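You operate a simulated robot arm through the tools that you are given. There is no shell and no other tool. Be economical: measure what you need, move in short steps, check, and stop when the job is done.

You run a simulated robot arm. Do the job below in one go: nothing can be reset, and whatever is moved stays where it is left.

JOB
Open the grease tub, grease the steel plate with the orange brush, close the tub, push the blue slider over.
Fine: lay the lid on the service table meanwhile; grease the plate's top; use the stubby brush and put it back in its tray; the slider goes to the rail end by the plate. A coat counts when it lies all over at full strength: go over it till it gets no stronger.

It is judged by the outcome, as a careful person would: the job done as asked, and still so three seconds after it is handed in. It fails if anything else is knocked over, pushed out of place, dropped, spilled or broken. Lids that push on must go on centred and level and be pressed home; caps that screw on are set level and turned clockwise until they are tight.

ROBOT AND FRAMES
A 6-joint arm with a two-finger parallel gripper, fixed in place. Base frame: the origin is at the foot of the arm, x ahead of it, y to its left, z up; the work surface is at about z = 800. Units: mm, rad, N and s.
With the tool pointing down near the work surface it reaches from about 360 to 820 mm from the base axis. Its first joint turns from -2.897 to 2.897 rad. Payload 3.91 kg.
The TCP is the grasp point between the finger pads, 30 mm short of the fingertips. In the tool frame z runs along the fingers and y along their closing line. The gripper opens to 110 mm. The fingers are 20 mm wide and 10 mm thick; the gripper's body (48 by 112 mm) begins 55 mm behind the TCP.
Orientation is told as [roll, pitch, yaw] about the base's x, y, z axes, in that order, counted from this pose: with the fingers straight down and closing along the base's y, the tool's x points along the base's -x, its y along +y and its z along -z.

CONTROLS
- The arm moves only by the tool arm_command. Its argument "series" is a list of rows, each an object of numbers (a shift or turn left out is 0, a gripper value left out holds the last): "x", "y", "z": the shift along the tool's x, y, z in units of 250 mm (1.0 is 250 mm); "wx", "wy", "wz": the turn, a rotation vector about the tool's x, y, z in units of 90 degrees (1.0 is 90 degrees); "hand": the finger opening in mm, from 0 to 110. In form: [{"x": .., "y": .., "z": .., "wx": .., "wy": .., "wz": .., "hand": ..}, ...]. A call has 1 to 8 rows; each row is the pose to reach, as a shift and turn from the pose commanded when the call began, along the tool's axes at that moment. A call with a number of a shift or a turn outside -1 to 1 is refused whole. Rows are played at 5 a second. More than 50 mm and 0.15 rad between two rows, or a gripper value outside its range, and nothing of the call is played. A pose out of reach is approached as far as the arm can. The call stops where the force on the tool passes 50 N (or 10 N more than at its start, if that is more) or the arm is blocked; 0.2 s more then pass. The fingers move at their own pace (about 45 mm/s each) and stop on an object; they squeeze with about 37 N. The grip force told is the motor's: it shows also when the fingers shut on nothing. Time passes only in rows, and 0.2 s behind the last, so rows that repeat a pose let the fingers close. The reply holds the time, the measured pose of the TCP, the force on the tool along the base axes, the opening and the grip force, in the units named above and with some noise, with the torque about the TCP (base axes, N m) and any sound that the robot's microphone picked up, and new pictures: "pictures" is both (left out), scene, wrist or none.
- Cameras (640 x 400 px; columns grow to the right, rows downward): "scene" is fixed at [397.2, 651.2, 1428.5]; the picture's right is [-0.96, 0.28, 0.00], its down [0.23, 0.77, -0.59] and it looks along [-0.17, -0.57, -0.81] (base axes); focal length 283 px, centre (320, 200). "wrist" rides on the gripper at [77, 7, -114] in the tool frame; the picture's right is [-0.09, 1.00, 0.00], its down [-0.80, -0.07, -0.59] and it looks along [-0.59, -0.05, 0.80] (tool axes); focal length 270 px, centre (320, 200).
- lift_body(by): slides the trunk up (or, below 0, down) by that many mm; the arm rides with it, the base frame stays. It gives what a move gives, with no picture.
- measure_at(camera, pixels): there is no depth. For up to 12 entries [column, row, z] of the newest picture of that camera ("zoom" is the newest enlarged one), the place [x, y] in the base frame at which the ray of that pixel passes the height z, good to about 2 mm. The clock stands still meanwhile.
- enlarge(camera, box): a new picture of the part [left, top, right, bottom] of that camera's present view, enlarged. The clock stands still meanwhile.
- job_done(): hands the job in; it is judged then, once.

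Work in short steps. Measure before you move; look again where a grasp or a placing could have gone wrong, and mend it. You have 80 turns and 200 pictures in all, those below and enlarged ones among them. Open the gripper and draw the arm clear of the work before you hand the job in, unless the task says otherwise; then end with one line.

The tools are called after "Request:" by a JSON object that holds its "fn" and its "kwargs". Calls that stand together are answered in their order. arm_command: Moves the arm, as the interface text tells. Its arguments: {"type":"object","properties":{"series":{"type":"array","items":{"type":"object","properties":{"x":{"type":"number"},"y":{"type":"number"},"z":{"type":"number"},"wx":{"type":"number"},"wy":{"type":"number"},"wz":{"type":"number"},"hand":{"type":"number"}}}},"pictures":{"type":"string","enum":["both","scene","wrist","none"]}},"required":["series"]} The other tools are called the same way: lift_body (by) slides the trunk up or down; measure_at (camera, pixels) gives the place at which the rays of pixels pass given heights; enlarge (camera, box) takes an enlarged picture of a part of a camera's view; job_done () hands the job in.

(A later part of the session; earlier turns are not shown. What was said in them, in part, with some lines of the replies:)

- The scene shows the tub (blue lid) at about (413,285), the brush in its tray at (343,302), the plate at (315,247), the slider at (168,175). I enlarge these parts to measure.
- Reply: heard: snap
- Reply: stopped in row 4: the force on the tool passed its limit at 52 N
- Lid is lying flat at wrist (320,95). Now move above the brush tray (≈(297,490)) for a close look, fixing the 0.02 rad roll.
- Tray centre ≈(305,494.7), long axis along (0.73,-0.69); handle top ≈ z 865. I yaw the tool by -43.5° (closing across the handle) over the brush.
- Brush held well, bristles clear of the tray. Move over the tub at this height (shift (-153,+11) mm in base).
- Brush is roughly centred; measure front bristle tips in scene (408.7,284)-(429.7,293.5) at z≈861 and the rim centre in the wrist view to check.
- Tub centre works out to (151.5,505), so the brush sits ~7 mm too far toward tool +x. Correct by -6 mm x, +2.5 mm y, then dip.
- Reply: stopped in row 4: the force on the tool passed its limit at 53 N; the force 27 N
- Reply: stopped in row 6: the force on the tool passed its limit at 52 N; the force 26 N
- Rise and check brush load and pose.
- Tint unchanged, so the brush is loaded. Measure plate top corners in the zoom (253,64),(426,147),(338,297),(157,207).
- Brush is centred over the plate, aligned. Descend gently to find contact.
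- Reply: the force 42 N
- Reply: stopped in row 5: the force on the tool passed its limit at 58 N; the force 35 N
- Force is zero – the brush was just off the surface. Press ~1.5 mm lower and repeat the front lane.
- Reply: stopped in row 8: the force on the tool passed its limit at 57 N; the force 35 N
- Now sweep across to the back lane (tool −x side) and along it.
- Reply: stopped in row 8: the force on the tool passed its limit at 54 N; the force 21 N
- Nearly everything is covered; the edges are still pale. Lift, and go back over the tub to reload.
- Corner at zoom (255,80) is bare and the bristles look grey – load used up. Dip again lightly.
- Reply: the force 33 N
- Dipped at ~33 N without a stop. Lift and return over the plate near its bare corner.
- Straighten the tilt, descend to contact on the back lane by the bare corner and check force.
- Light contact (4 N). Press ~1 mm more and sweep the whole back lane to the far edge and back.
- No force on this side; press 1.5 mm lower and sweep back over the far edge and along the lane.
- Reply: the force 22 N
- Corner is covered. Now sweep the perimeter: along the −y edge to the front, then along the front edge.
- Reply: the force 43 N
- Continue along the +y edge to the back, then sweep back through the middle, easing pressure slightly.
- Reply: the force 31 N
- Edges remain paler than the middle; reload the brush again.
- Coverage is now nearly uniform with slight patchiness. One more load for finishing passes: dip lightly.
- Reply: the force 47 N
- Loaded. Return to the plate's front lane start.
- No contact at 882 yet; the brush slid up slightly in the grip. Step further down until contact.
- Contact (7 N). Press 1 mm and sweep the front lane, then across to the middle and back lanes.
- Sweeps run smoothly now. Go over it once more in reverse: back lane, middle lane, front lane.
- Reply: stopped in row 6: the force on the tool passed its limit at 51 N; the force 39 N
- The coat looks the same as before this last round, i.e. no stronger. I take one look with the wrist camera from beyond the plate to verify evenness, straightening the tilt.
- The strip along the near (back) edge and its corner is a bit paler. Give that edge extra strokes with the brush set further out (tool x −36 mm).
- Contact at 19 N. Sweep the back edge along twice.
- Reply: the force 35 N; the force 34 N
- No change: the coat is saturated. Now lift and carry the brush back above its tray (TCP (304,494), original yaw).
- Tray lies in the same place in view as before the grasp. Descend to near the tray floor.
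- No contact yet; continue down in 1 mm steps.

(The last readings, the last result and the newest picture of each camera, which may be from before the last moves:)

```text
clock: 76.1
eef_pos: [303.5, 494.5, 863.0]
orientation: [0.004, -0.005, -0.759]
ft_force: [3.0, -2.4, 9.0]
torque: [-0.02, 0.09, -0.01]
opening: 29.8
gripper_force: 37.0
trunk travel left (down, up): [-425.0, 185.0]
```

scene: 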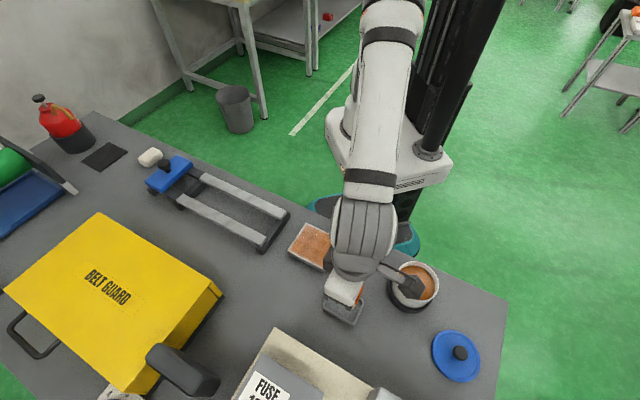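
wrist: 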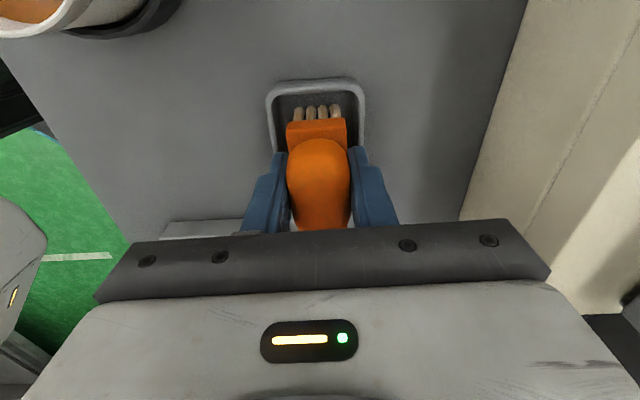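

Contact with the tray floor (9 N). Release, then rise straight up.

Request:
{"fn": "arm_command", "kwargs": {"series": [{"hand": 33}, {"hand": 45}, {"hand": 65}, {"hand": 65}, {"z": -0.12, "hand": 65}, {"z": -0.3}, {"z": -0.45}, {"z": -0.45}]}}

Request:
{"fn": "enlarge", "kwargs": {"camera": "wrist", "box": [200, 20, 440, 230]}}

```text
clock: 77.9
eef_pos: [302.7, 495.2, 972.2]
orientation: [0.005, -0.006, -0.761]
ft_force: [-0.7, 0.6, 0.0]
torque: [0.0, 0.0, -0.02]
opening: 64.7
gripper_force: 0.1
trunk travel left (down, up): [-425.0, 185.0]
```

scene: 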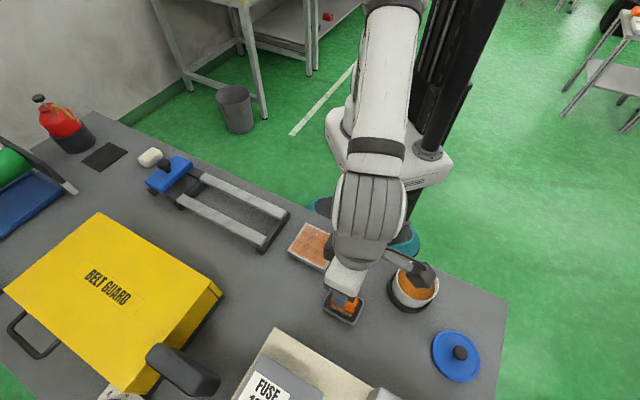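
wrist: 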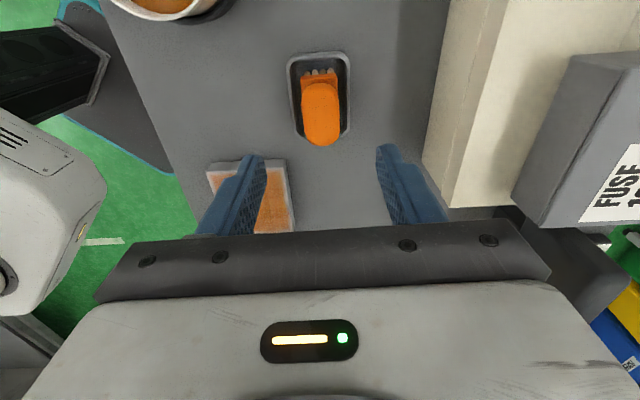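

```text
1.90 times, centred on (320, 125) of wrist
```

zoom: 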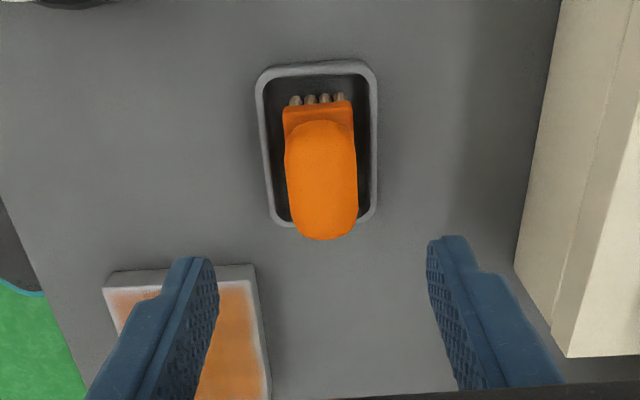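

Brush is back in its tray. Next fly over the lid at ≈(121,640) for measuring.

Request:
{"fn": "arm_command", "kwargs": {"series": [{"x": 0.18, "y": -0.016, "wx": 0.005, "hand": 65}, {"x": 0.36, "y": -0.032, "wx": 0.005}, {"x": 0.54, "y": -0.048, "wx": 0.005}, {"x": 0.72, "y": -0.064, "wx": 0.005}, {"x": 0.9, "y": -0.08, "wx": 0.005}, {"x": 0.9, "y": -0.08, "z": 0.12, "wx": 0.005}, {"x": 0.9, "y": -0.08, "z": 0.2, "wx": 0.005}, {"x": 0.9, "y": -0.08, "z": 0.2, "wx": 0.005}]}}

Request:
{"fn": "enlarge", "kwargs": {"camera": "wrist", "box": [200, 20, 440, 230]}}

Request:
{"fn": "enlarge", "kwargs": {"camera": "scene", "box": [410, 310, 510, 390]}}

```text
clock: 79.7
eef_pos: [127.4, 635.5, 919.6]
orientation: [-0.004, -0.005, -0.758]
ft_force: [-0.7, -0.1, -0.4]
torque: [0.01, -0.01, 0.02]
opening: 65.2
gripper_force: 0.1
trunk travel left (down, up): [-425.0, 185.0]
```

scene: 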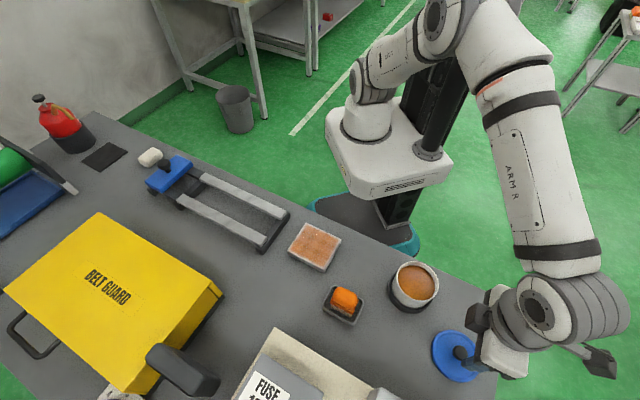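
wrist: 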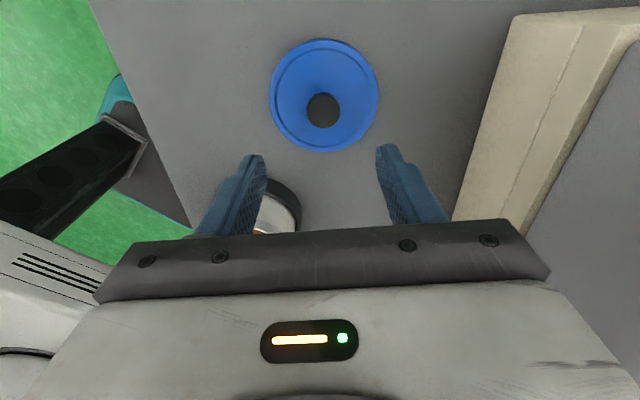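

```text
1.90 times, centred on (320, 125) of wrist
```

zoom: 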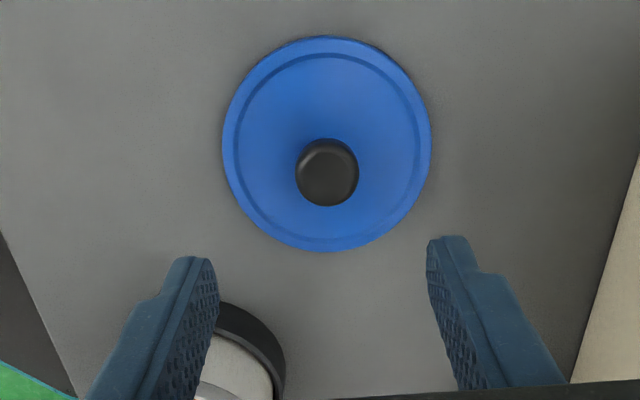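

```text
5.00 times, centred on (460, 350) of scene
```

zoom: 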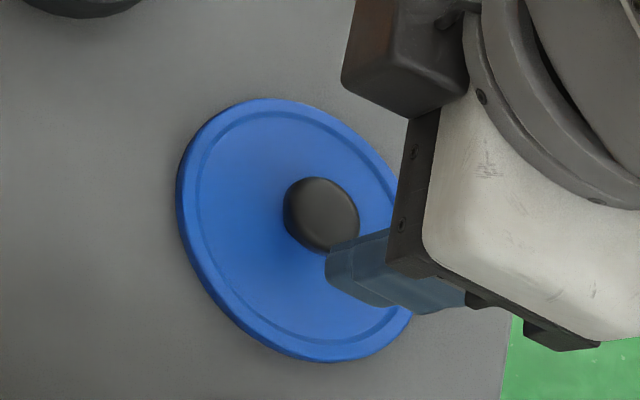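

Knob at wrist (323,110) and scene-zoom (321,214). Triangulate the knob height and centre.

Request:
{"fn": "measure_at", "kwargs": {"camera": "wrist", "pixels": [[323, 110, 825], [323, 110, 835], [323, 110, 845], [268, 97, 815], [379, 97, 815], [323, 39, 815], [325, 152, 815]]}}

Request:
{"fn": "measure_at", "kwargs": {"camera": "zoom", "pixels": [[321, 214, 825], [321, 214, 835], [321, 214, 845], [177, 190, 812], [330, 360, 808], [250, 100, 812]]}}

```text
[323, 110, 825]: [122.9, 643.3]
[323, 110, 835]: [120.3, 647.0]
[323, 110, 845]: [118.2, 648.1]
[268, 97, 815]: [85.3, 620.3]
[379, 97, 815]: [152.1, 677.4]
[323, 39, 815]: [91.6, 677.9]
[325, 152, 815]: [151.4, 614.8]
```

```text
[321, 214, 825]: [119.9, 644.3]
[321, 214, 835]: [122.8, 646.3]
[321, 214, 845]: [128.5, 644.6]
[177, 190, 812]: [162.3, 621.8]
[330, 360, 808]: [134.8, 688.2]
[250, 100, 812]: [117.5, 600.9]
```

Knob centre ≈(121.3,645.5,832). Centre over it, descend to TCP z≈847 and close.

Request:
{"fn": "arm_command", "kwargs": {"series": [{"x": 0.043, "y": 0.013, "z": 0.1, "wy": 0.004, "hand": 65}, {"x": 0.043, "y": 0.013, "z": 0.2, "wy": 0.004}, {"x": 0.043, "y": 0.013, "z": 0.27, "wy": 0.004}, {"x": 0.043, "y": 0.013, "z": 0.29, "wy": 0.004}, {"x": 0.043, "y": 0.013, "z": 0.29, "wy": 0.004, "hand": 0}, {"x": 0.043, "y": 0.013, "z": 0.29, "wy": 0.004}, {"x": 0.043, "y": 0.013, "z": 0.29, "wy": 0.004}, {"x": 0.043, "y": 0.013, "z": 0.29, "wy": 0.004}]}}

Request:
{"fn": "enlarge", "kwargs": {"camera": "wrist", "box": [200, 20, 440, 230]}}

```text
clock: 81.5
eef_pos: [121.8, 646.6, 850.9]
orientation: [-0.002, 0.001, -0.759]
ft_force: [-0.3, -0.6, -0.2]
torque: [-0.02, 0.0, 0.0]
opening: 23.0
gripper_force: 37.1
trunk travel left (down, up): [-425.0, 185.0]
```

scene: 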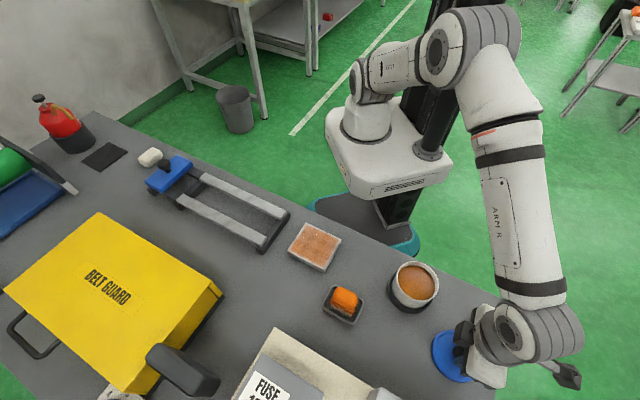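
wrist: 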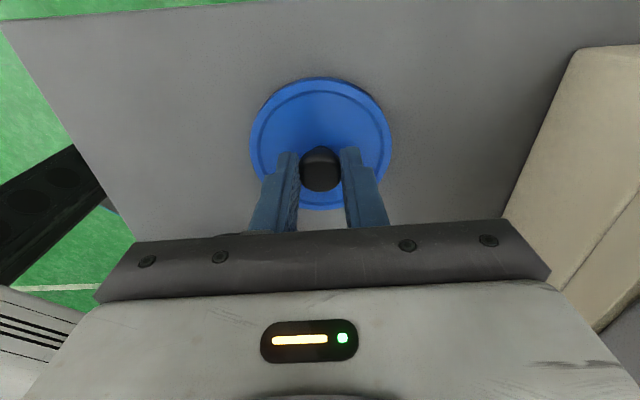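

```text
1.90 times, centred on (320, 125) of wrist
```

zoom: 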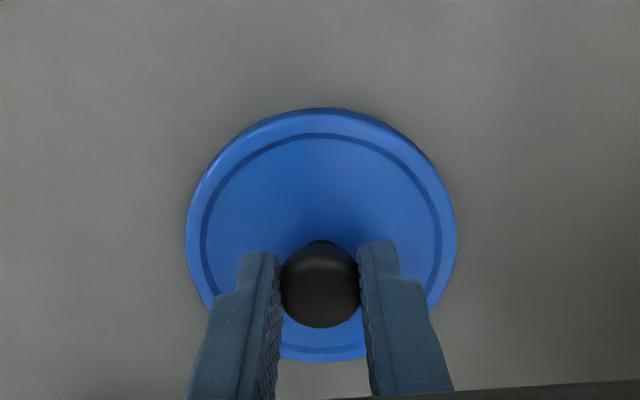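

Grip is a little high on the knob; reopen, lower 4.5 mm, re-close, then lift 130 mm.

Request:
{"fn": "arm_command", "kwargs": {"series": [{"hand": 40}, {"hand": 40}, {"z": 0.018}, {"z": 0.018, "hand": 0}, {"z": 0.018}, {"z": 0.018}], "pictures": "none"}}

Request:
{"fn": "arm_command", "kwargs": {"series": [{"z": -0.04, "hand": 0}, {"z": -0.16}, {"z": -0.32}, {"z": -0.46}, {"z": -0.6}, {"z": -0.6}]}}

Request:
{"fn": "enlarge", "kwargs": {"camera": "wrist", "box": [200, 20, 440, 230]}}

```text
clock: 82.9
eef_pos: [120.5, 645.2, 845.9]
orientation: [-0.003, 0.0, -0.76]
ft_force: [-0.5, -0.5, 0.6]
torque: [0.03, -0.04, -0.01]
opening: 23.0
gripper_force: 37.1
trunk travel left (down, up): [-425.0, 185.0]
```

```text
clock: 84.3
eef_pos: [119.4, 644.0, 997.8]
orientation: [-0.003, 0.002, -0.758]
ft_force: [-0.6, 0.3, -0.7]
torque: [0.01, 0.0, -0.02]
opening: 22.9
gripper_force: 36.4
trunk travel left (down, up): [-425.0, 185.0]
```

scene: 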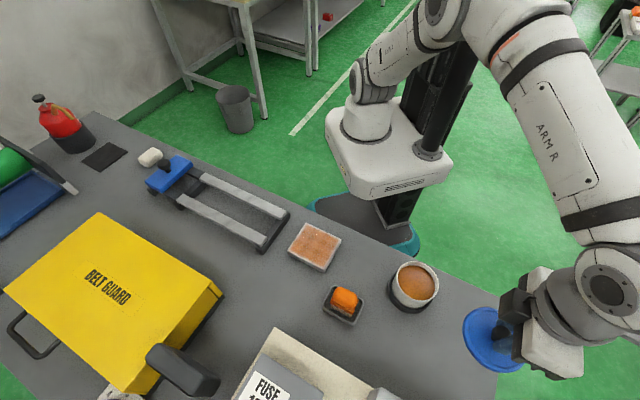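
wrist: 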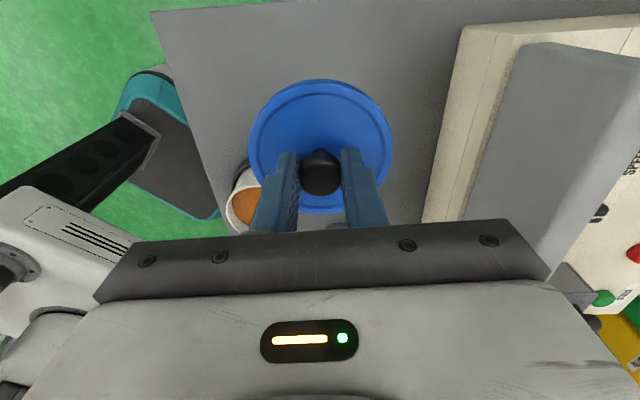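

```text
1.90 times, centred on (320, 125) of wrist
```

zoom: 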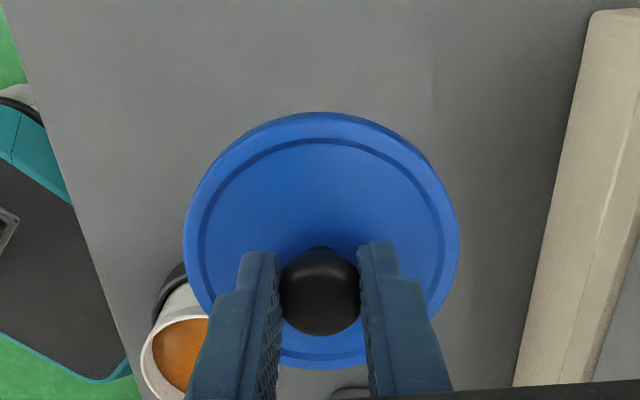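

Lid is held level and centred (knob at TCP within ~1 mm). Now measure the unobstructed tub rim in the scene.

Request:
{"fn": "enlarge", "kwargs": {"camera": "scene", "box": [380, 250, 450, 320]}}

```text
5.71 times, centred on (415, 285) of scene
```

zoom: 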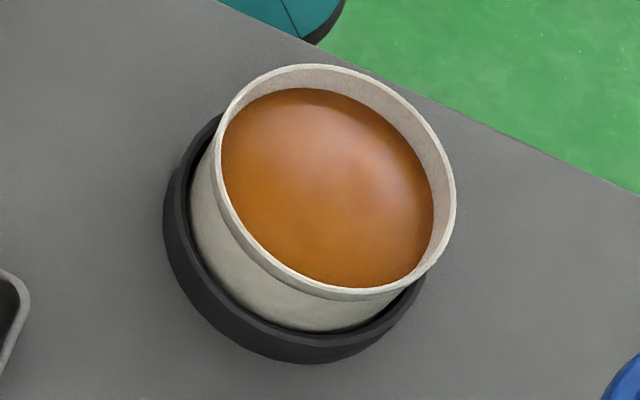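

Rim bounding box x 213–456, y 64–300 gives centre (334.5,182). Measure it at rim heights.

Request:
{"fn": "measure_at", "kwargs": {"camera": "zoom", "pixels": [[334.5, 182, 855], [334.5, 182, 860], [334.5, 182, 865], [334.5, 182, 870], [213, 160, 865], [456, 200, 865], [300, 64, 865], [365, 300, 865]]}}

```text
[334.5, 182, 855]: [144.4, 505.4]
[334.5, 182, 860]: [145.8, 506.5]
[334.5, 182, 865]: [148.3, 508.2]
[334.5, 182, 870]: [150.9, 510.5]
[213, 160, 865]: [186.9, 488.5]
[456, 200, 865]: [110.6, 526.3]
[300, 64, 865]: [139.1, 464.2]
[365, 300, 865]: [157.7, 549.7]
```

Best estimate of tub axis is (150,506). Move the lid above it, to ~30 mm over its seat.

Request:
{"fn": "arm_command", "kwargs": {"series": [{"x": -0.16, "y": -0.11, "hand": 0}, {"x": -0.32, "y": -0.22}, {"x": -0.473, "y": -0.323}, {"x": -0.473, "y": -0.323, "z": 0.15}, {"x": -0.473, "y": -0.323, "z": 0.27}, {"x": -0.473, "y": -0.323, "z": 0.27}]}}

Request:
{"fn": "enlarge", "kwargs": {"camera": "scene", "box": [380, 230, 460, 320]}}

Request:
{"fn": "enlarge", "kwargs": {"camera": "wrist", "box": [200, 20, 440, 230]}}

```text
clock: 85.7
eef_pos: [152.1, 505.6, 927.6]
orientation: [-0.003, 0.0, -0.76]
ft_force: [0.0, -0.2, -0.4]
torque: [-0.02, -0.01, 0.01]
opening: 22.9
gripper_force: 37.2
trunk travel left (down, up): [-425.0, 185.0]
```

scene: 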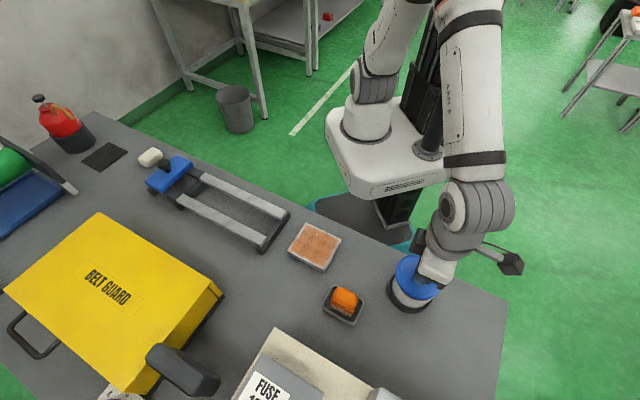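
wrist: 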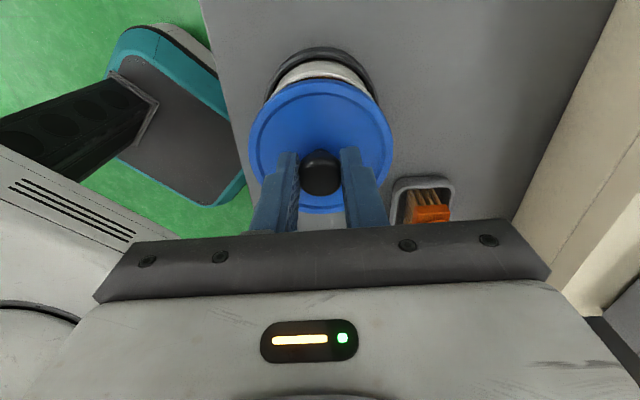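

```text
4.44 times, centred on (420, 275) of scene
```

zoom: 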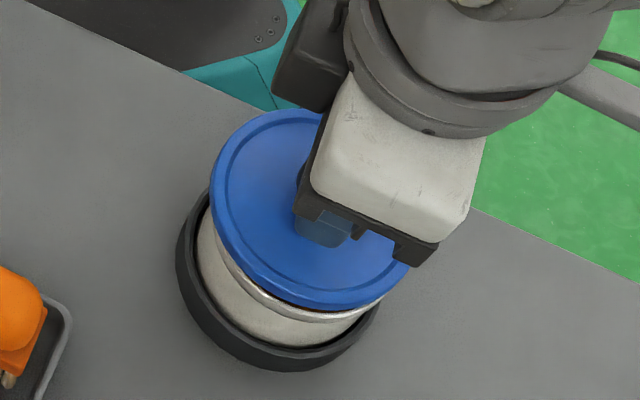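

```text
1.90 times, centred on (320, 125) of wrist
```

zoom: 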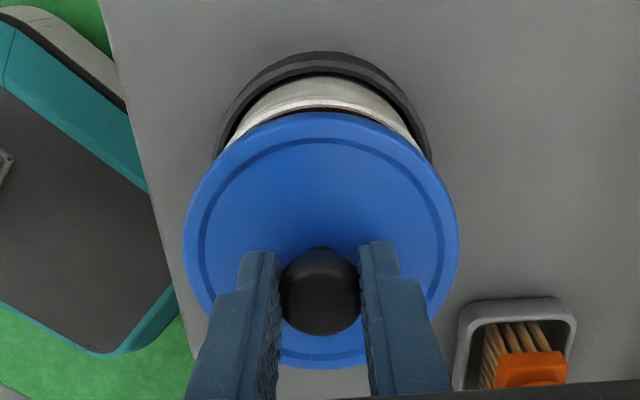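

Lid hovers level above the tub. Measure its edges in the scene at its height to compare with the rim centre by the same camera.

Request:
{"fn": "measure_at", "kwargs": {"camera": "scene", "pixels": [[395.2, 272.5, 890], [408.7, 254.7, 890], [422.3, 299.8, 888], [395.2, 272.5, 893], [408.7, 254.7, 893]]}}

Request:
{"fn": "measure_at", "kwargs": {"camera": "zoom", "pixels": [[320, 50, 820], [213, 150, 820], [432, 150, 820], [184, 240, 890], [459, 240, 890], [320, 112, 890], [325, 367, 890]]}}

```text
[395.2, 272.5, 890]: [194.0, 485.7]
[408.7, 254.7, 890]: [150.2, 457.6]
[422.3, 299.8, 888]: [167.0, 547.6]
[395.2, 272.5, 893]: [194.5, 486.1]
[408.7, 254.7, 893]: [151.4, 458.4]
```

```text
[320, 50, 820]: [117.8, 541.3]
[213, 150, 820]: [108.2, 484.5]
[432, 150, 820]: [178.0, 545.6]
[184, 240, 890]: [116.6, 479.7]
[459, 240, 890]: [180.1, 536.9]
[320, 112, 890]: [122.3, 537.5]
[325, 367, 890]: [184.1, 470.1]
```

Both cameras suggest the lid is ~4 mm too far toward tool −x. Shift +4 mm and lower 10 mm, then compare again.

Request:
{"fn": "arm_command", "kwargs": {"series": [{"x": 0.016, "y": -0.002, "hand": 0}, {"x": 0.016, "y": -0.002, "z": 0.02}, {"x": 0.016, "y": -0.002, "z": 0.04}, {"x": 0.016, "y": -0.002, "z": 0.04}], "pictures": "wrist"}}

Request:
{"fn": "enlarge", "kwargs": {"camera": "scene", "box": [380, 230, 460, 320]}}

Request:
{"fn": "enlarge", "kwargs": {"camera": "wrist", "box": [240, 20, 400, 180]}}

```text
clock: 86.7
eef_pos: [149.9, 507.4, 919.2]
orientation: [-0.005, 0.001, -0.761]
ft_force: [0.2, -0.9, 0.2]
torque: [-0.03, -0.02, 0.05]
opening: 22.9
gripper_force: 36.8
trunk travel left (down, up): [-425.0, 185.0]
```

wrist: 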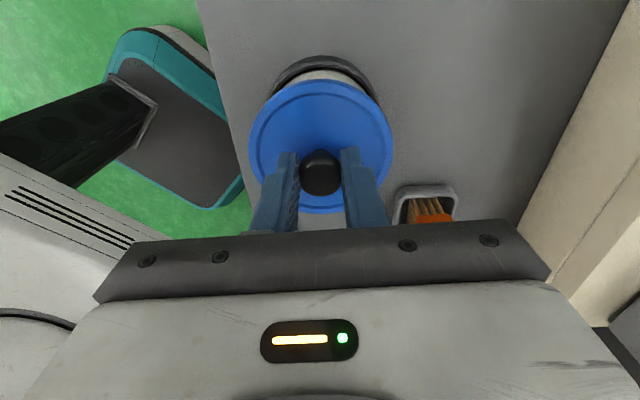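

```text
4.44 times, centred on (420, 275) of scene
```

zoom: 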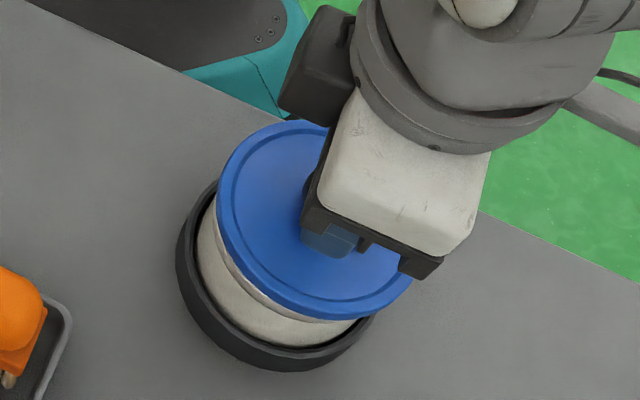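

```text
2.50 times, centred on (320, 100) of wrist
```

zoom: 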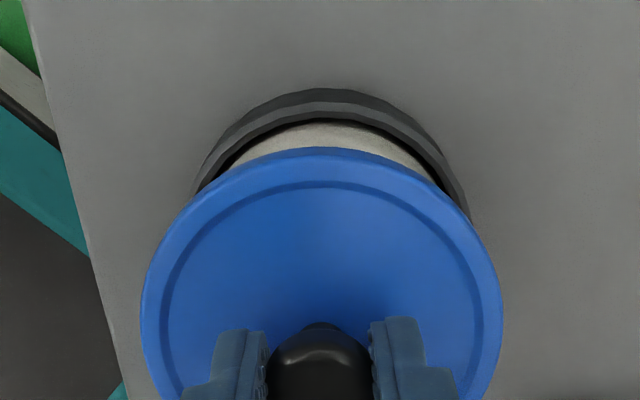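

Lid edges at zoom left 216/top 120/bottom 320 match what a centred lid 14 mm above its seat should give (215/119/318). Lower gently onto the rim.

Request:
{"fn": "arm_command", "kwargs": {"series": [{"z": 0.02, "hand": 0}, {"z": 0.032}, {"z": 0.04}, {"z": 0.048}], "pictures": "none"}}

Request:
{"fn": "enlarge", "kwargs": {"camera": "scene", "box": [380, 230, 460, 320]}}

```text
clock: 87.7
eef_pos: [148.8, 507.3, 908.3]
orientation: [-0.003, 0.003, -0.76]
ft_force: [5.5, 0.7, 17.4]
torque: [0.23, 0.25, 0.02]
opening: 22.8
gripper_force: 36.9
trunk travel left (down, up): [-425.0, 185.0]
heard: snap
```

```text
4.44 times, centred on (420, 275) of scene
```

zoom: 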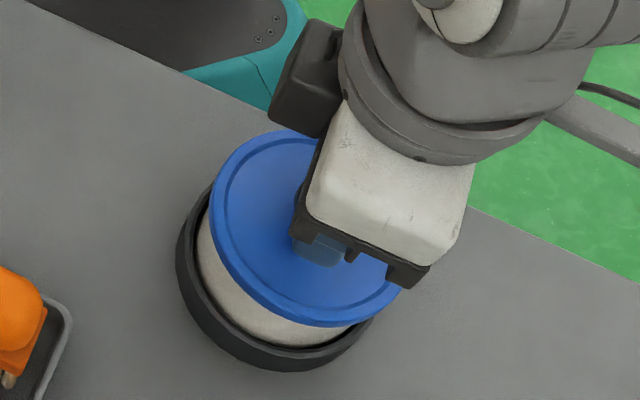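

A snap was heard, and lid edges (210/131/327) match the original seated view. Press a little more to be sure it is home, then release.

Request:
{"fn": "arm_command", "kwargs": {"series": [{"z": 0.006, "hand": 0}, {"z": 0.011}, {"z": 0.011}], "pictures": "none"}}

Request:
{"fn": "arm_command", "kwargs": {"series": [{"z": -0.008, "hand": 23}, {"z": -0.008, "hand": 50}, {"z": -0.008}, {"z": -0.1}, {"z": -0.24}, {"z": -0.36}, {"z": -0.36}]}}

Request:
{"fn": "enlarge", "kwargs": {"camera": "scene", "box": [380, 230, 460, 320]}}

Request:
{"fn": "enlarge", "kwargs": {"camera": "wrist", "box": [240, 20, 400, 180]}}

```text
clock: 88.5
eef_pos: [149.2, 506.9, 906.8]
orientation: [0.002, 0.005, -0.758]
ft_force: [14.2, 5.2, 40.5]
torque: [0.1, -0.41, 0.08]
opening: 23.4
gripper_force: 36.9
trunk travel left (down, up): [-425.0, 185.0]
```

```text
clock: 90.1
eef_pos: [147.6, 506.5, 991.8]
orientation: [-0.006, 0.001, -0.759]
ft_force: [0.9, 0.2, 0.1]
torque: [-0.01, 0.0, -0.01]
opening: 50.2
gripper_force: 0.1
trunk travel left (down, up): [-425.0, 185.0]
```

scene: 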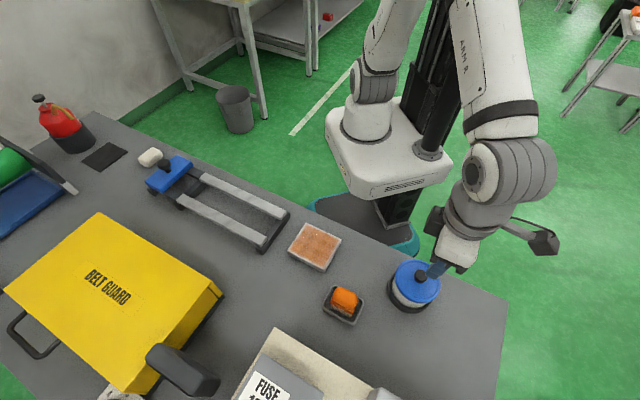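
wrist: 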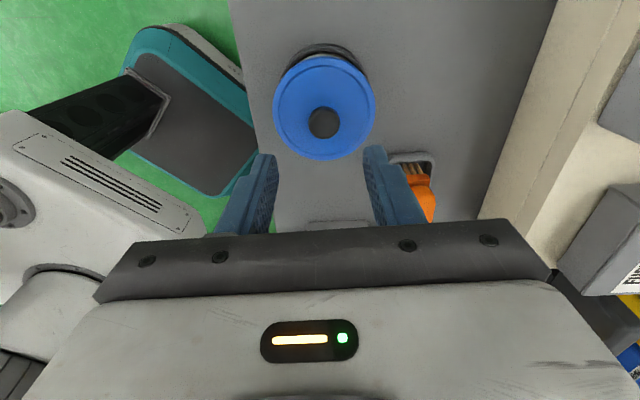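

```text
4.44 times, centred on (420, 275) of scene
```

zoom: 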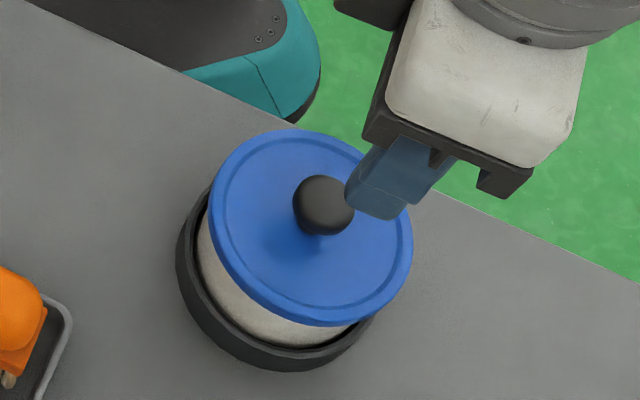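

```text
2.50 times, centred on (320, 100) of wrist
```

zoom: 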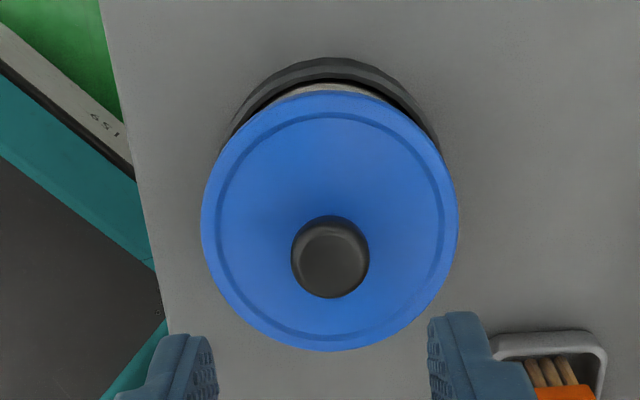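

Lid pose equals the original seated view. For certainty, close the fingers and press straight down on the knob once.

Request:
{"fn": "arm_command", "kwargs": {"series": [{"hand": 0}, {"hand": 0}, {"x": -0.004, "z": 0.1}, {"x": -0.004, "z": 0.2}, {"x": -0.004, "z": 0.225}, {"x": -0.004, "z": 0.24}, {"x": -0.004, "z": 0.25}, {"x": -0.004, "z": 0.26}], "pictures": "none"}}

```text
clock: 91.9
eef_pos: [151.0, 506.1, 928.1]
orientation: [-0.001, 0.0, -0.759]
ft_force: [0.0, 0.3, -0.1]
torque: [0.0, 0.03, 0.0]
opening: 0.0
gripper_force: 36.6
trunk travel left (down, up): [-425.0, 185.0]
```

Fingertips at z≈898, no contact yet; continue in small steps to press.

Request:
{"fn": "arm_command", "kwargs": {"series": [{"z": 0.008, "hand": 0}, {"z": 0.014}, {"z": 0.02}, {"z": 0.026}, {"z": 0.03}], "pictures": "none"}}

```text
clock: 92.9
eef_pos: [150.6, 506.7, 927.5]
orientation: [0.006, 0.007, -0.756]
ft_force: [1.0, -9.5, 21.1]
torque: [-0.35, -0.05, -0.05]
opening: 0.0
gripper_force: 36.7
trunk travel left (down, up): [-425.0, 185.0]
stopped in row 5: the force on the tool passed its limit at 52 N (the readings are from after the stop); the commanded pose is now the measured one
```

Pressed at 52 N with no further movement: the lid is home. Lift away and travel toward the slider (along tool −x), high above the table.

Request:
{"fn": "arm_command", "kwargs": {"series": [{"z": -0.15, "hand": 0}, {"z": -0.32, "hand": 60}, {"x": -0.18, "z": -0.4}, {"x": -0.38, "z": -0.4}, {"x": -0.58, "z": -0.4}, {"x": -0.78, "z": -0.4}, {"x": -0.96, "z": -0.4}], "pictures": "none"}}

Request:
{"fn": "arm_command", "kwargs": {"series": [{"x": -0.18, "hand": 60}, {"x": -0.38}, {"x": -0.58}, {"x": -0.78}, {"x": -0.96}, {"x": -0.96}], "pictures": "both"}}

Request:
{"fn": "enlarge", "kwargs": {"camera": "scene", "box": [380, 230, 460, 320]}}

```text
clock: 94.5
eef_pos: [326.3, 345.2, 1023.5]
orientation: [0.004, 0.006, -0.758]
ft_force: [0.6, 0.3, 0.1]
torque: [-0.01, -0.01, 0.0]
opening: 60.1
gripper_force: 0.1
trunk travel left (down, up): [-425.0, 185.0]
```

```text
clock: 95.9
eef_pos: [497.4, 179.0, 1020.8]
orientation: [0.004, 0.007, -0.758]
ft_force: [-0.8, 0.1, -0.7]
torque: [0.05, 0.03, -0.04]
opening: 60.2
gripper_force: 0.1
trunk travel left (down, up): [-425.0, 185.0]
```

scene: 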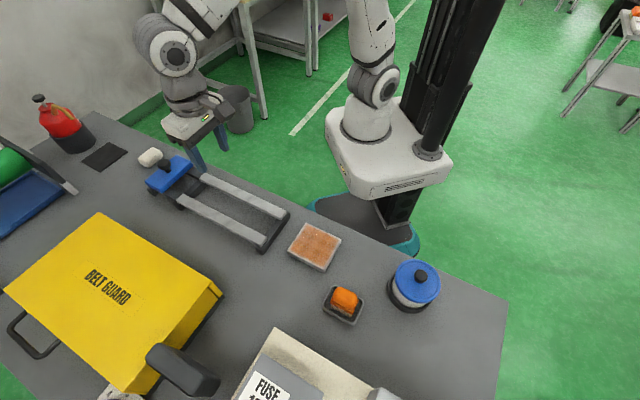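
wrist: 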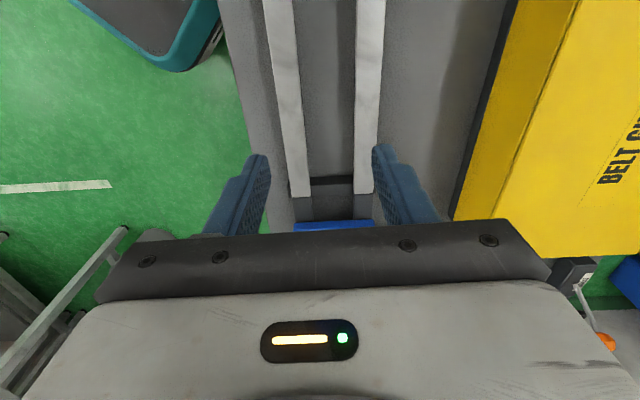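

```text
4.44 times, centred on (420, 275) of scene
```

zoom: 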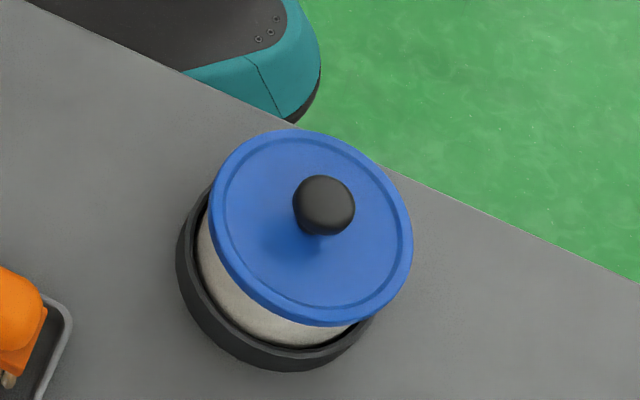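

Lid looks level. Rails run parallel to tool x; go on another 210 mm to above the slider.

Request:
{"fn": "arm_command", "kwargs": {"series": [{"x": -0.18, "wx": 0.0, "hand": 60}, {"x": -0.36}, {"x": -0.54}, {"x": -0.72}, {"x": -0.86}, {"x": -0.86}]}}

Request:
{"fn": "enlarge", "kwargs": {"camera": "scene", "box": [120, 130, 300, 255]}}

Request:
{"fn": "enlarge", "kwargs": {"camera": "wrist", "box": [200, 0, 440, 230]}}

```text
clock: 97.3
eef_pos: [654.9, 30.6, 1021.8]
orientation: [0.004, 0.007, -0.759]
ft_force: [0.4, 0.5, -1.5]
torque: [0.01, 0.01, -0.01]
opening: 60.1
gripper_force: 0.1
trunk travel left (down, up): [-425.0, 185.0]
```

scene: 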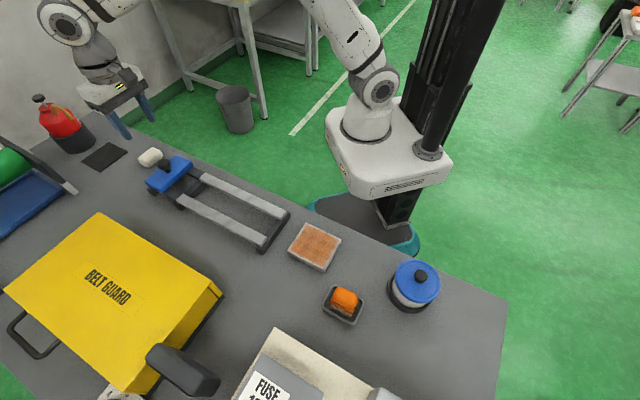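
wrist: 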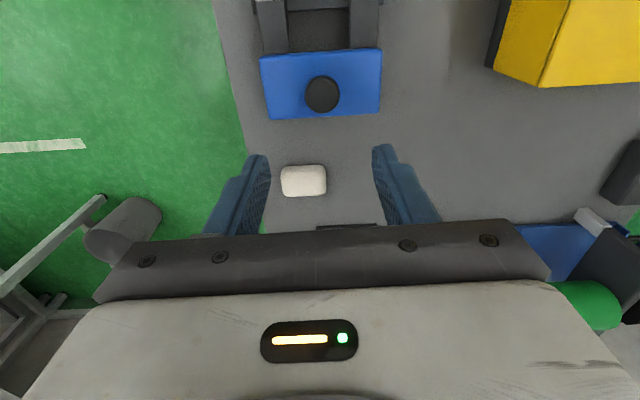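

```text
3.20 times, centred on (210, 192) of scene
```

zoom: 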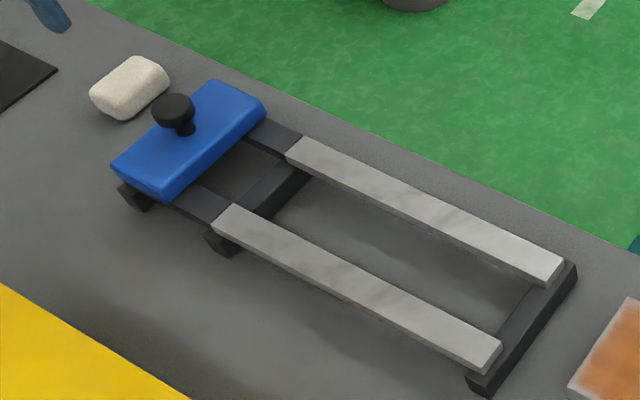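

```text
1.74 times, centred on (320, 115) of wrist
```

zoom: 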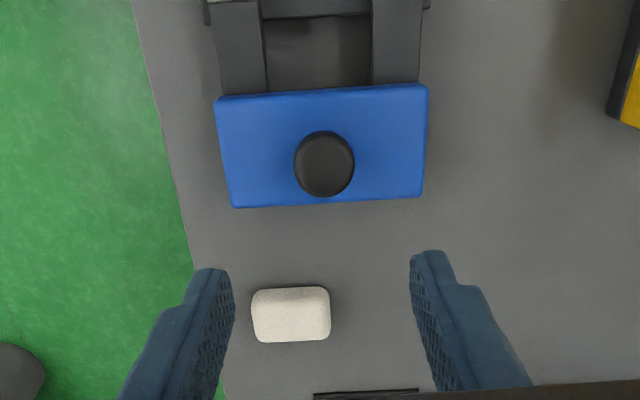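

Knob at wrist (322,95) and scene (164.4,163.9). Triangulate, and measure the rail direction and end.

Request:
{"fn": "measure_at", "kwargs": {"camera": "wrist", "pixels": [[322, 95, 860], [322, 95, 870], [322, 95, 880], [322, 95, 890], [261, 55, 845], [381, 49, 845], [271, 118, 845], [379, 111, 845]]}}

Request:
{"fn": "measure_at", "kwargs": {"camera": "scene", "pixels": [[164.4, 163.9, 860], [164.4, 163.9, 870], [164.4, 163.9, 880], [164.4, 163.9, 890], [194.4, 160, 830], [286, 212, 820], [171.5, 197, 825], [260, 247, 820], [289, 217, 805], [260, 254, 805]]}}

```text
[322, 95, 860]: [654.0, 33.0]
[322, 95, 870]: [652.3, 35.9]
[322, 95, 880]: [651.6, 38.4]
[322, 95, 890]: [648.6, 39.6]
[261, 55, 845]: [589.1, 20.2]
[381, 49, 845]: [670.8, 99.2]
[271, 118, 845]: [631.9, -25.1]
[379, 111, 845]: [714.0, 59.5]
```

```text
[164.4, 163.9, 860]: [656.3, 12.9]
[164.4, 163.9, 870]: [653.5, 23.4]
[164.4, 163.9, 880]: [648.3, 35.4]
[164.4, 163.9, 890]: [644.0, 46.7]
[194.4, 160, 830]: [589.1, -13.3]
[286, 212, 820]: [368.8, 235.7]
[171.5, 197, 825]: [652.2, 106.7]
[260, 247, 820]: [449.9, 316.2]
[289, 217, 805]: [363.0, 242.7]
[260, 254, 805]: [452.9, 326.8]
```

Knob is at ≈(649,39,883); rail direction (−0.706,0.708). Align yaw slightly and descend to z≈910 over the knob first.

Request:
{"fn": "arm_command", "kwargs": {"series": [{"x": 0.037, "y": 0.01, "z": 0.1, "wy": -0.005, "wz": 0.008, "hand": 60}, {"x": 0.037, "y": 0.01, "z": 0.22, "wy": -0.005, "wz": 0.016}, {"x": 0.037, "y": 0.01, "z": 0.34, "wy": -0.005, "wz": 0.016}, {"x": 0.037, "y": 0.01, "z": 0.44, "wy": -0.005, "wz": 0.016}, {"x": 0.037, "y": 0.01, "z": 0.44, "wy": -0.005, "wz": 0.016}]}}

Request:
{"fn": "enlarge", "kwargs": {"camera": "scene", "box": [120, 110, 220, 210]}}

```text
clock: 98.5
eef_pos: [648.2, 40.2, 912.4]
orientation: [0.004, -0.001, -0.784]
ft_force: [0.5, 0.0, 0.0]
torque: [0.02, -0.01, 0.0]
opening: 59.9
gripper_force: 0.0
trunk travel left (down, up): [-425.0, 185.0]
```

scene: 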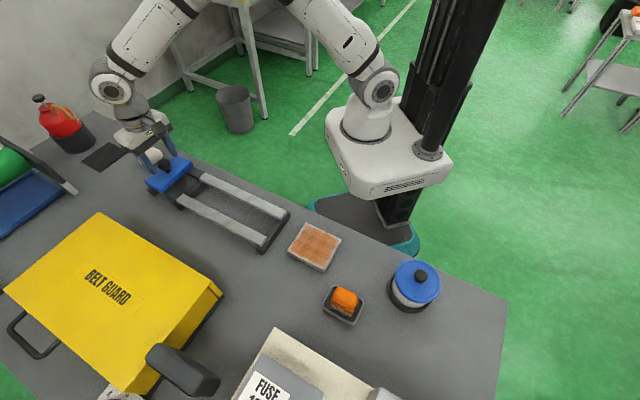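
wrist: 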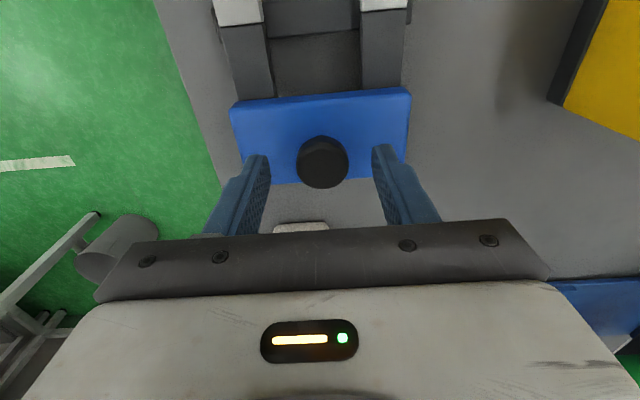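

```text
4.00 times, centred on (170, 160) of scene
```

zoom: 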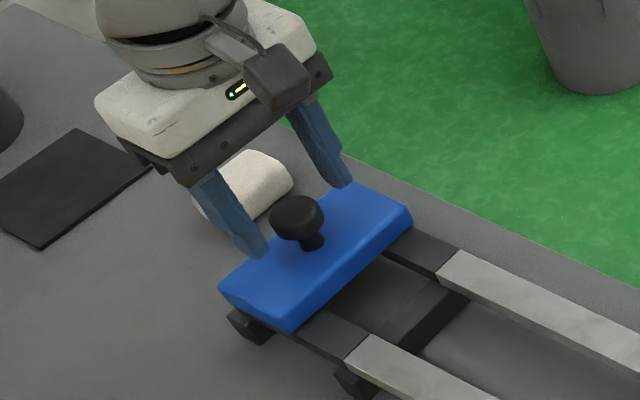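

Knob is centred between the fingers. Descend 20 mm and close on it.

Request:
{"fn": "arm_command", "kwargs": {"series": [{"z": 0.04, "hand": 60}, {"z": 0.08}, {"z": 0.08, "hand": 0}, {"z": 0.08}, {"z": 0.08}, {"z": 0.08}]}}

```text
clock: 99.9
eef_pos: [648.4, 39.2, 891.8]
orientation: [0.005, -0.001, -0.784]
ft_force: [4.2, 5.5, 0.5]
torque: [0.01, -0.2, 0.02]
opening: 31.2
gripper_force: 44.8
trunk travel left (down, up): [-425.0, 185.0]
```

scene: 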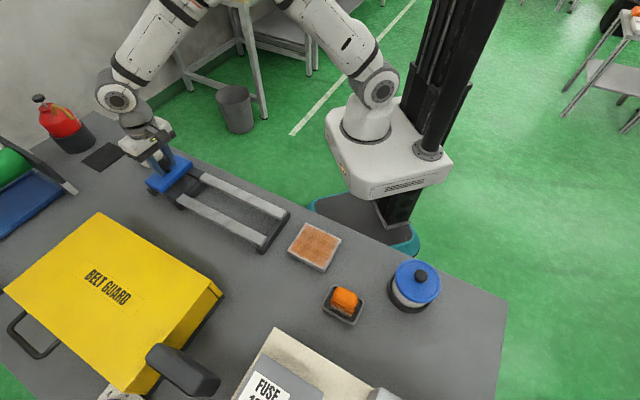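
wrist: 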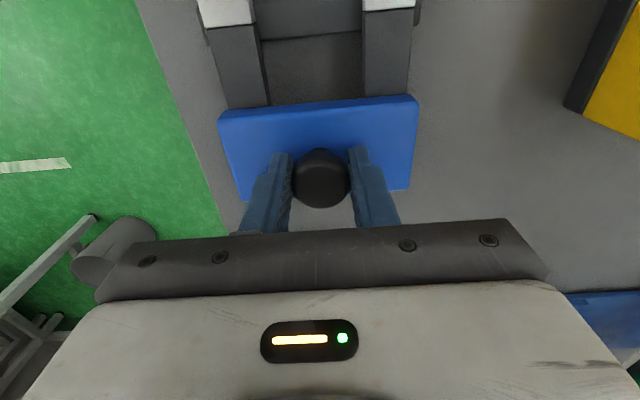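

Knob gripped (31 mm). Pull along the rail (tool +x) gently: first 80 mm in 10–20 mm steps.

Request:
{"fn": "arm_command", "kwargs": {"series": [{"x": 0.02, "hand": 0}, {"x": 0.06}, {"x": 0.11}, {"x": 0.17}, {"x": 0.24}, {"x": 0.32}]}}

```text
clock: 101.3
eef_pos: [594.3, 94.6, 892.3]
orientation: [0.01, -0.007, -0.783]
ft_force: [16.7, 14.2, 27.2]
torque: [-0.14, -0.6, -0.07]
opening: 31.2
gripper_force: 45.6
trunk travel left (down, up): [-425.0, 185.0]
5 turns are left
```

scene: 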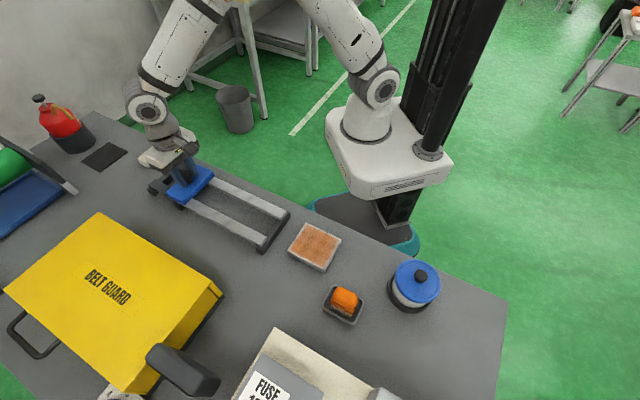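
wrist: 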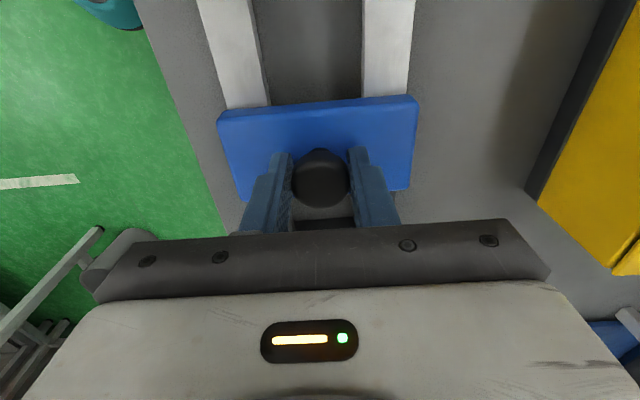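

Slider follows; side force (+y tool, ~22 N) and lift force show slight rail misalignment, so I correct y by +1.3 mm growing to +4.5 mm and z by 1.5 mm up while pulling 205 mm further.

Request:
{"fn": "arm_command", "kwargs": {"series": [{"x": 0.02, "y": 0.006, "z": -0.005, "hand": 0}, {"x": 0.12, "y": 0.008, "z": -0.006}, {"x": 0.24, "y": 0.01, "z": -0.006}, {"x": 0.36, "y": 0.012, "z": -0.006}, {"x": 0.48, "y": 0.014, "z": -0.006}, {"x": 0.6, "y": 0.0155, "z": -0.007}, {"x": 0.72, "y": 0.017, "z": -0.007}, {"x": 0.82, "y": 0.018, "z": -0.007}], "pictures": "both"}}

```text
clock: 103.1
eef_pos: [448.0, 241.2, 891.6]
orientation: [0.0, 0.0, -0.781]
ft_force: [-12.1, -12.1, 4.1]
torque: [-0.66, -0.32, 0.01]
opening: 31.4
gripper_force: 44.5
trunk travel left (down, up): [-425.0, 185.0]
4 turns are left
```

scene: 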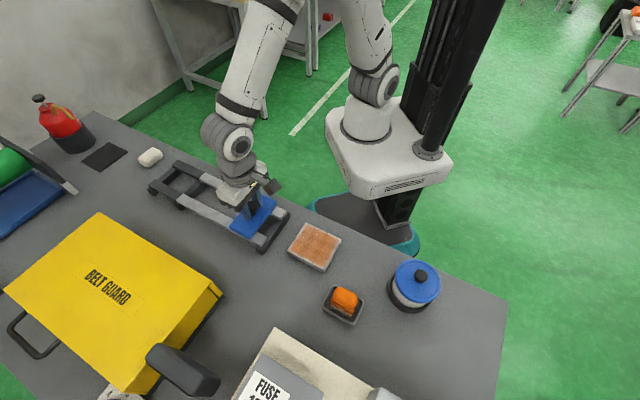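
wrist: 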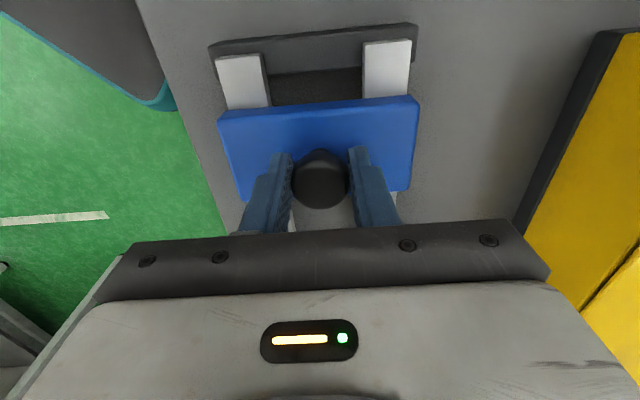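

Slider is ~30–40 mm short of the end bar. Undo 1 mm side bias and push on to the end stop; the force limit will stop it.

Request:
{"fn": "arm_command", "kwargs": {"series": [{"x": 0.04, "y": -0.004, "hand": 0}, {"x": 0.08, "y": -0.004}, {"x": 0.11, "y": -0.004}, {"x": 0.14, "y": -0.004}, {"x": 0.165, "y": -0.004}, {"x": 0.19, "y": -0.004}, {"x": 0.215, "y": -0.004}, {"x": 0.24, "y": -0.004}], "pictures": "both"}}

```text
clock: 104.9
eef_pos: [407.2, 284.5, 892.1]
orientation: [0.005, -0.001, -0.783]
ft_force: [-0.5, -0.2, -0.5]
torque: [-0.01, 0.05, -0.04]
opening: 0.1
gripper_force: 38.0
trunk travel left (down, up): [-425.0, 185.0]
3 turns are left
```

scene: 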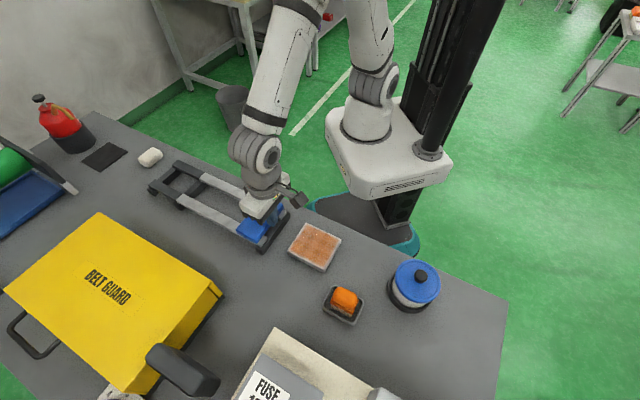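
wrist: 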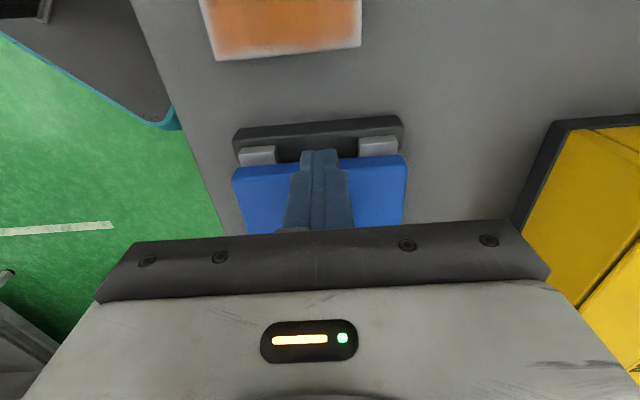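

The fingers slipped past the knob: the slider resists there, likely at its stop (~38 mm behind the TCP). To make sure, I rise over the knob, come down behind it with closed fingers, and push it firmly to the end.

Request:
{"fn": "arm_command", "kwargs": {"series": [{"z": -0.18, "hand": 0}, {"x": -0.17, "z": -0.18}, {"x": -0.325, "z": -0.18}, {"x": -0.325, "z": -0.005}, {"x": -0.27, "z": -0.005}, {"x": -0.23, "z": -0.005}, {"x": -0.19, "z": -0.005}, {"x": -0.15, "z": -0.005}], "pictures": "both"}}

```text
clock: 106.5
eef_pos: [449.7, 239.8, 892.7]
orientation: [0.006, -0.006, -0.787]
ft_force: [16.1, -20.5, -2.7]
torque: [-0.58, -0.06, 0.05]
opening: 0.0
gripper_force: 37.4
trunk travel left (down, up): [-425.0, 185.0]
stopped in row 7: the force on the tool passed its limit at 62 N (the readings are from after the stop); the commanded pose is now the measured one
2 turns are left
```

scene: 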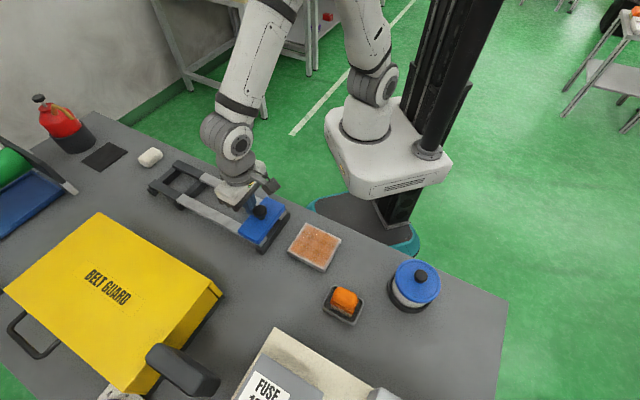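
wrist: 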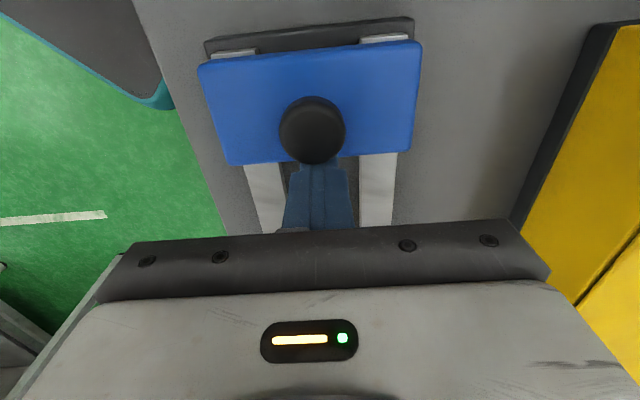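

The push met a hard stop at 62 N with the slider at the plate end of the rail. Back off 12 mm, rise clear and open the gripper.

Request:
{"fn": "arm_command", "kwargs": {"series": [{"x": -0.05, "hand": 0}, {"x": -0.05, "z": -0.18}, {"x": -0.05, "z": -0.36}, {"x": -0.05, "z": -0.54, "hand": 60}, {"x": -0.05, "z": -0.7}, {"x": -0.05, "z": -0.7}], "pictures": "scene"}}

```text
clock: 107.9
eef_pos: [456.2, 233.4, 1069.0]
orientation: [0.008, -0.009, -0.787]
ft_force: [1.0, -0.3, 0.2]
torque: [0.0, -0.01, 0.02]
opening: 59.9
gripper_force: 0.1
trunk travel left (down, up): [-425.0, 185.0]
1 turns are left
```

scene: 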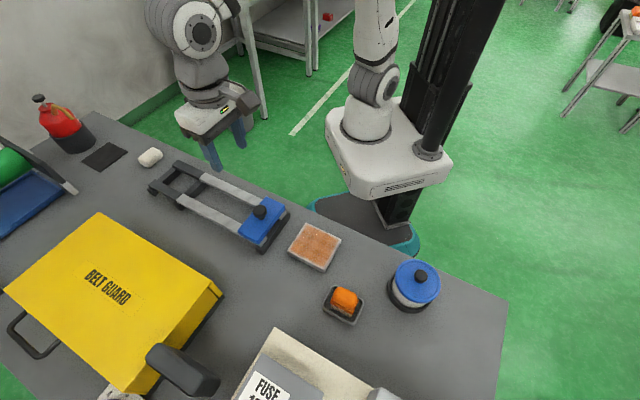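

The scene shows the plate greased, the brush in its tray, the lid on the tub and the slider at the plate end, with the arm clear and the gripper open. I hand the job in.

Request:
{"fn": "job_done", "kwargs": {}}

```text
The job is handed in.
```

The job is handed in: the plate's top is greased until it got no stronger, the brush is back in its tray, the lid is pressed home on the tub, and the slider is against its stop at the plate end. The coat looks slightly paler right at the plate's edges, though extra strokes no longer changed it.
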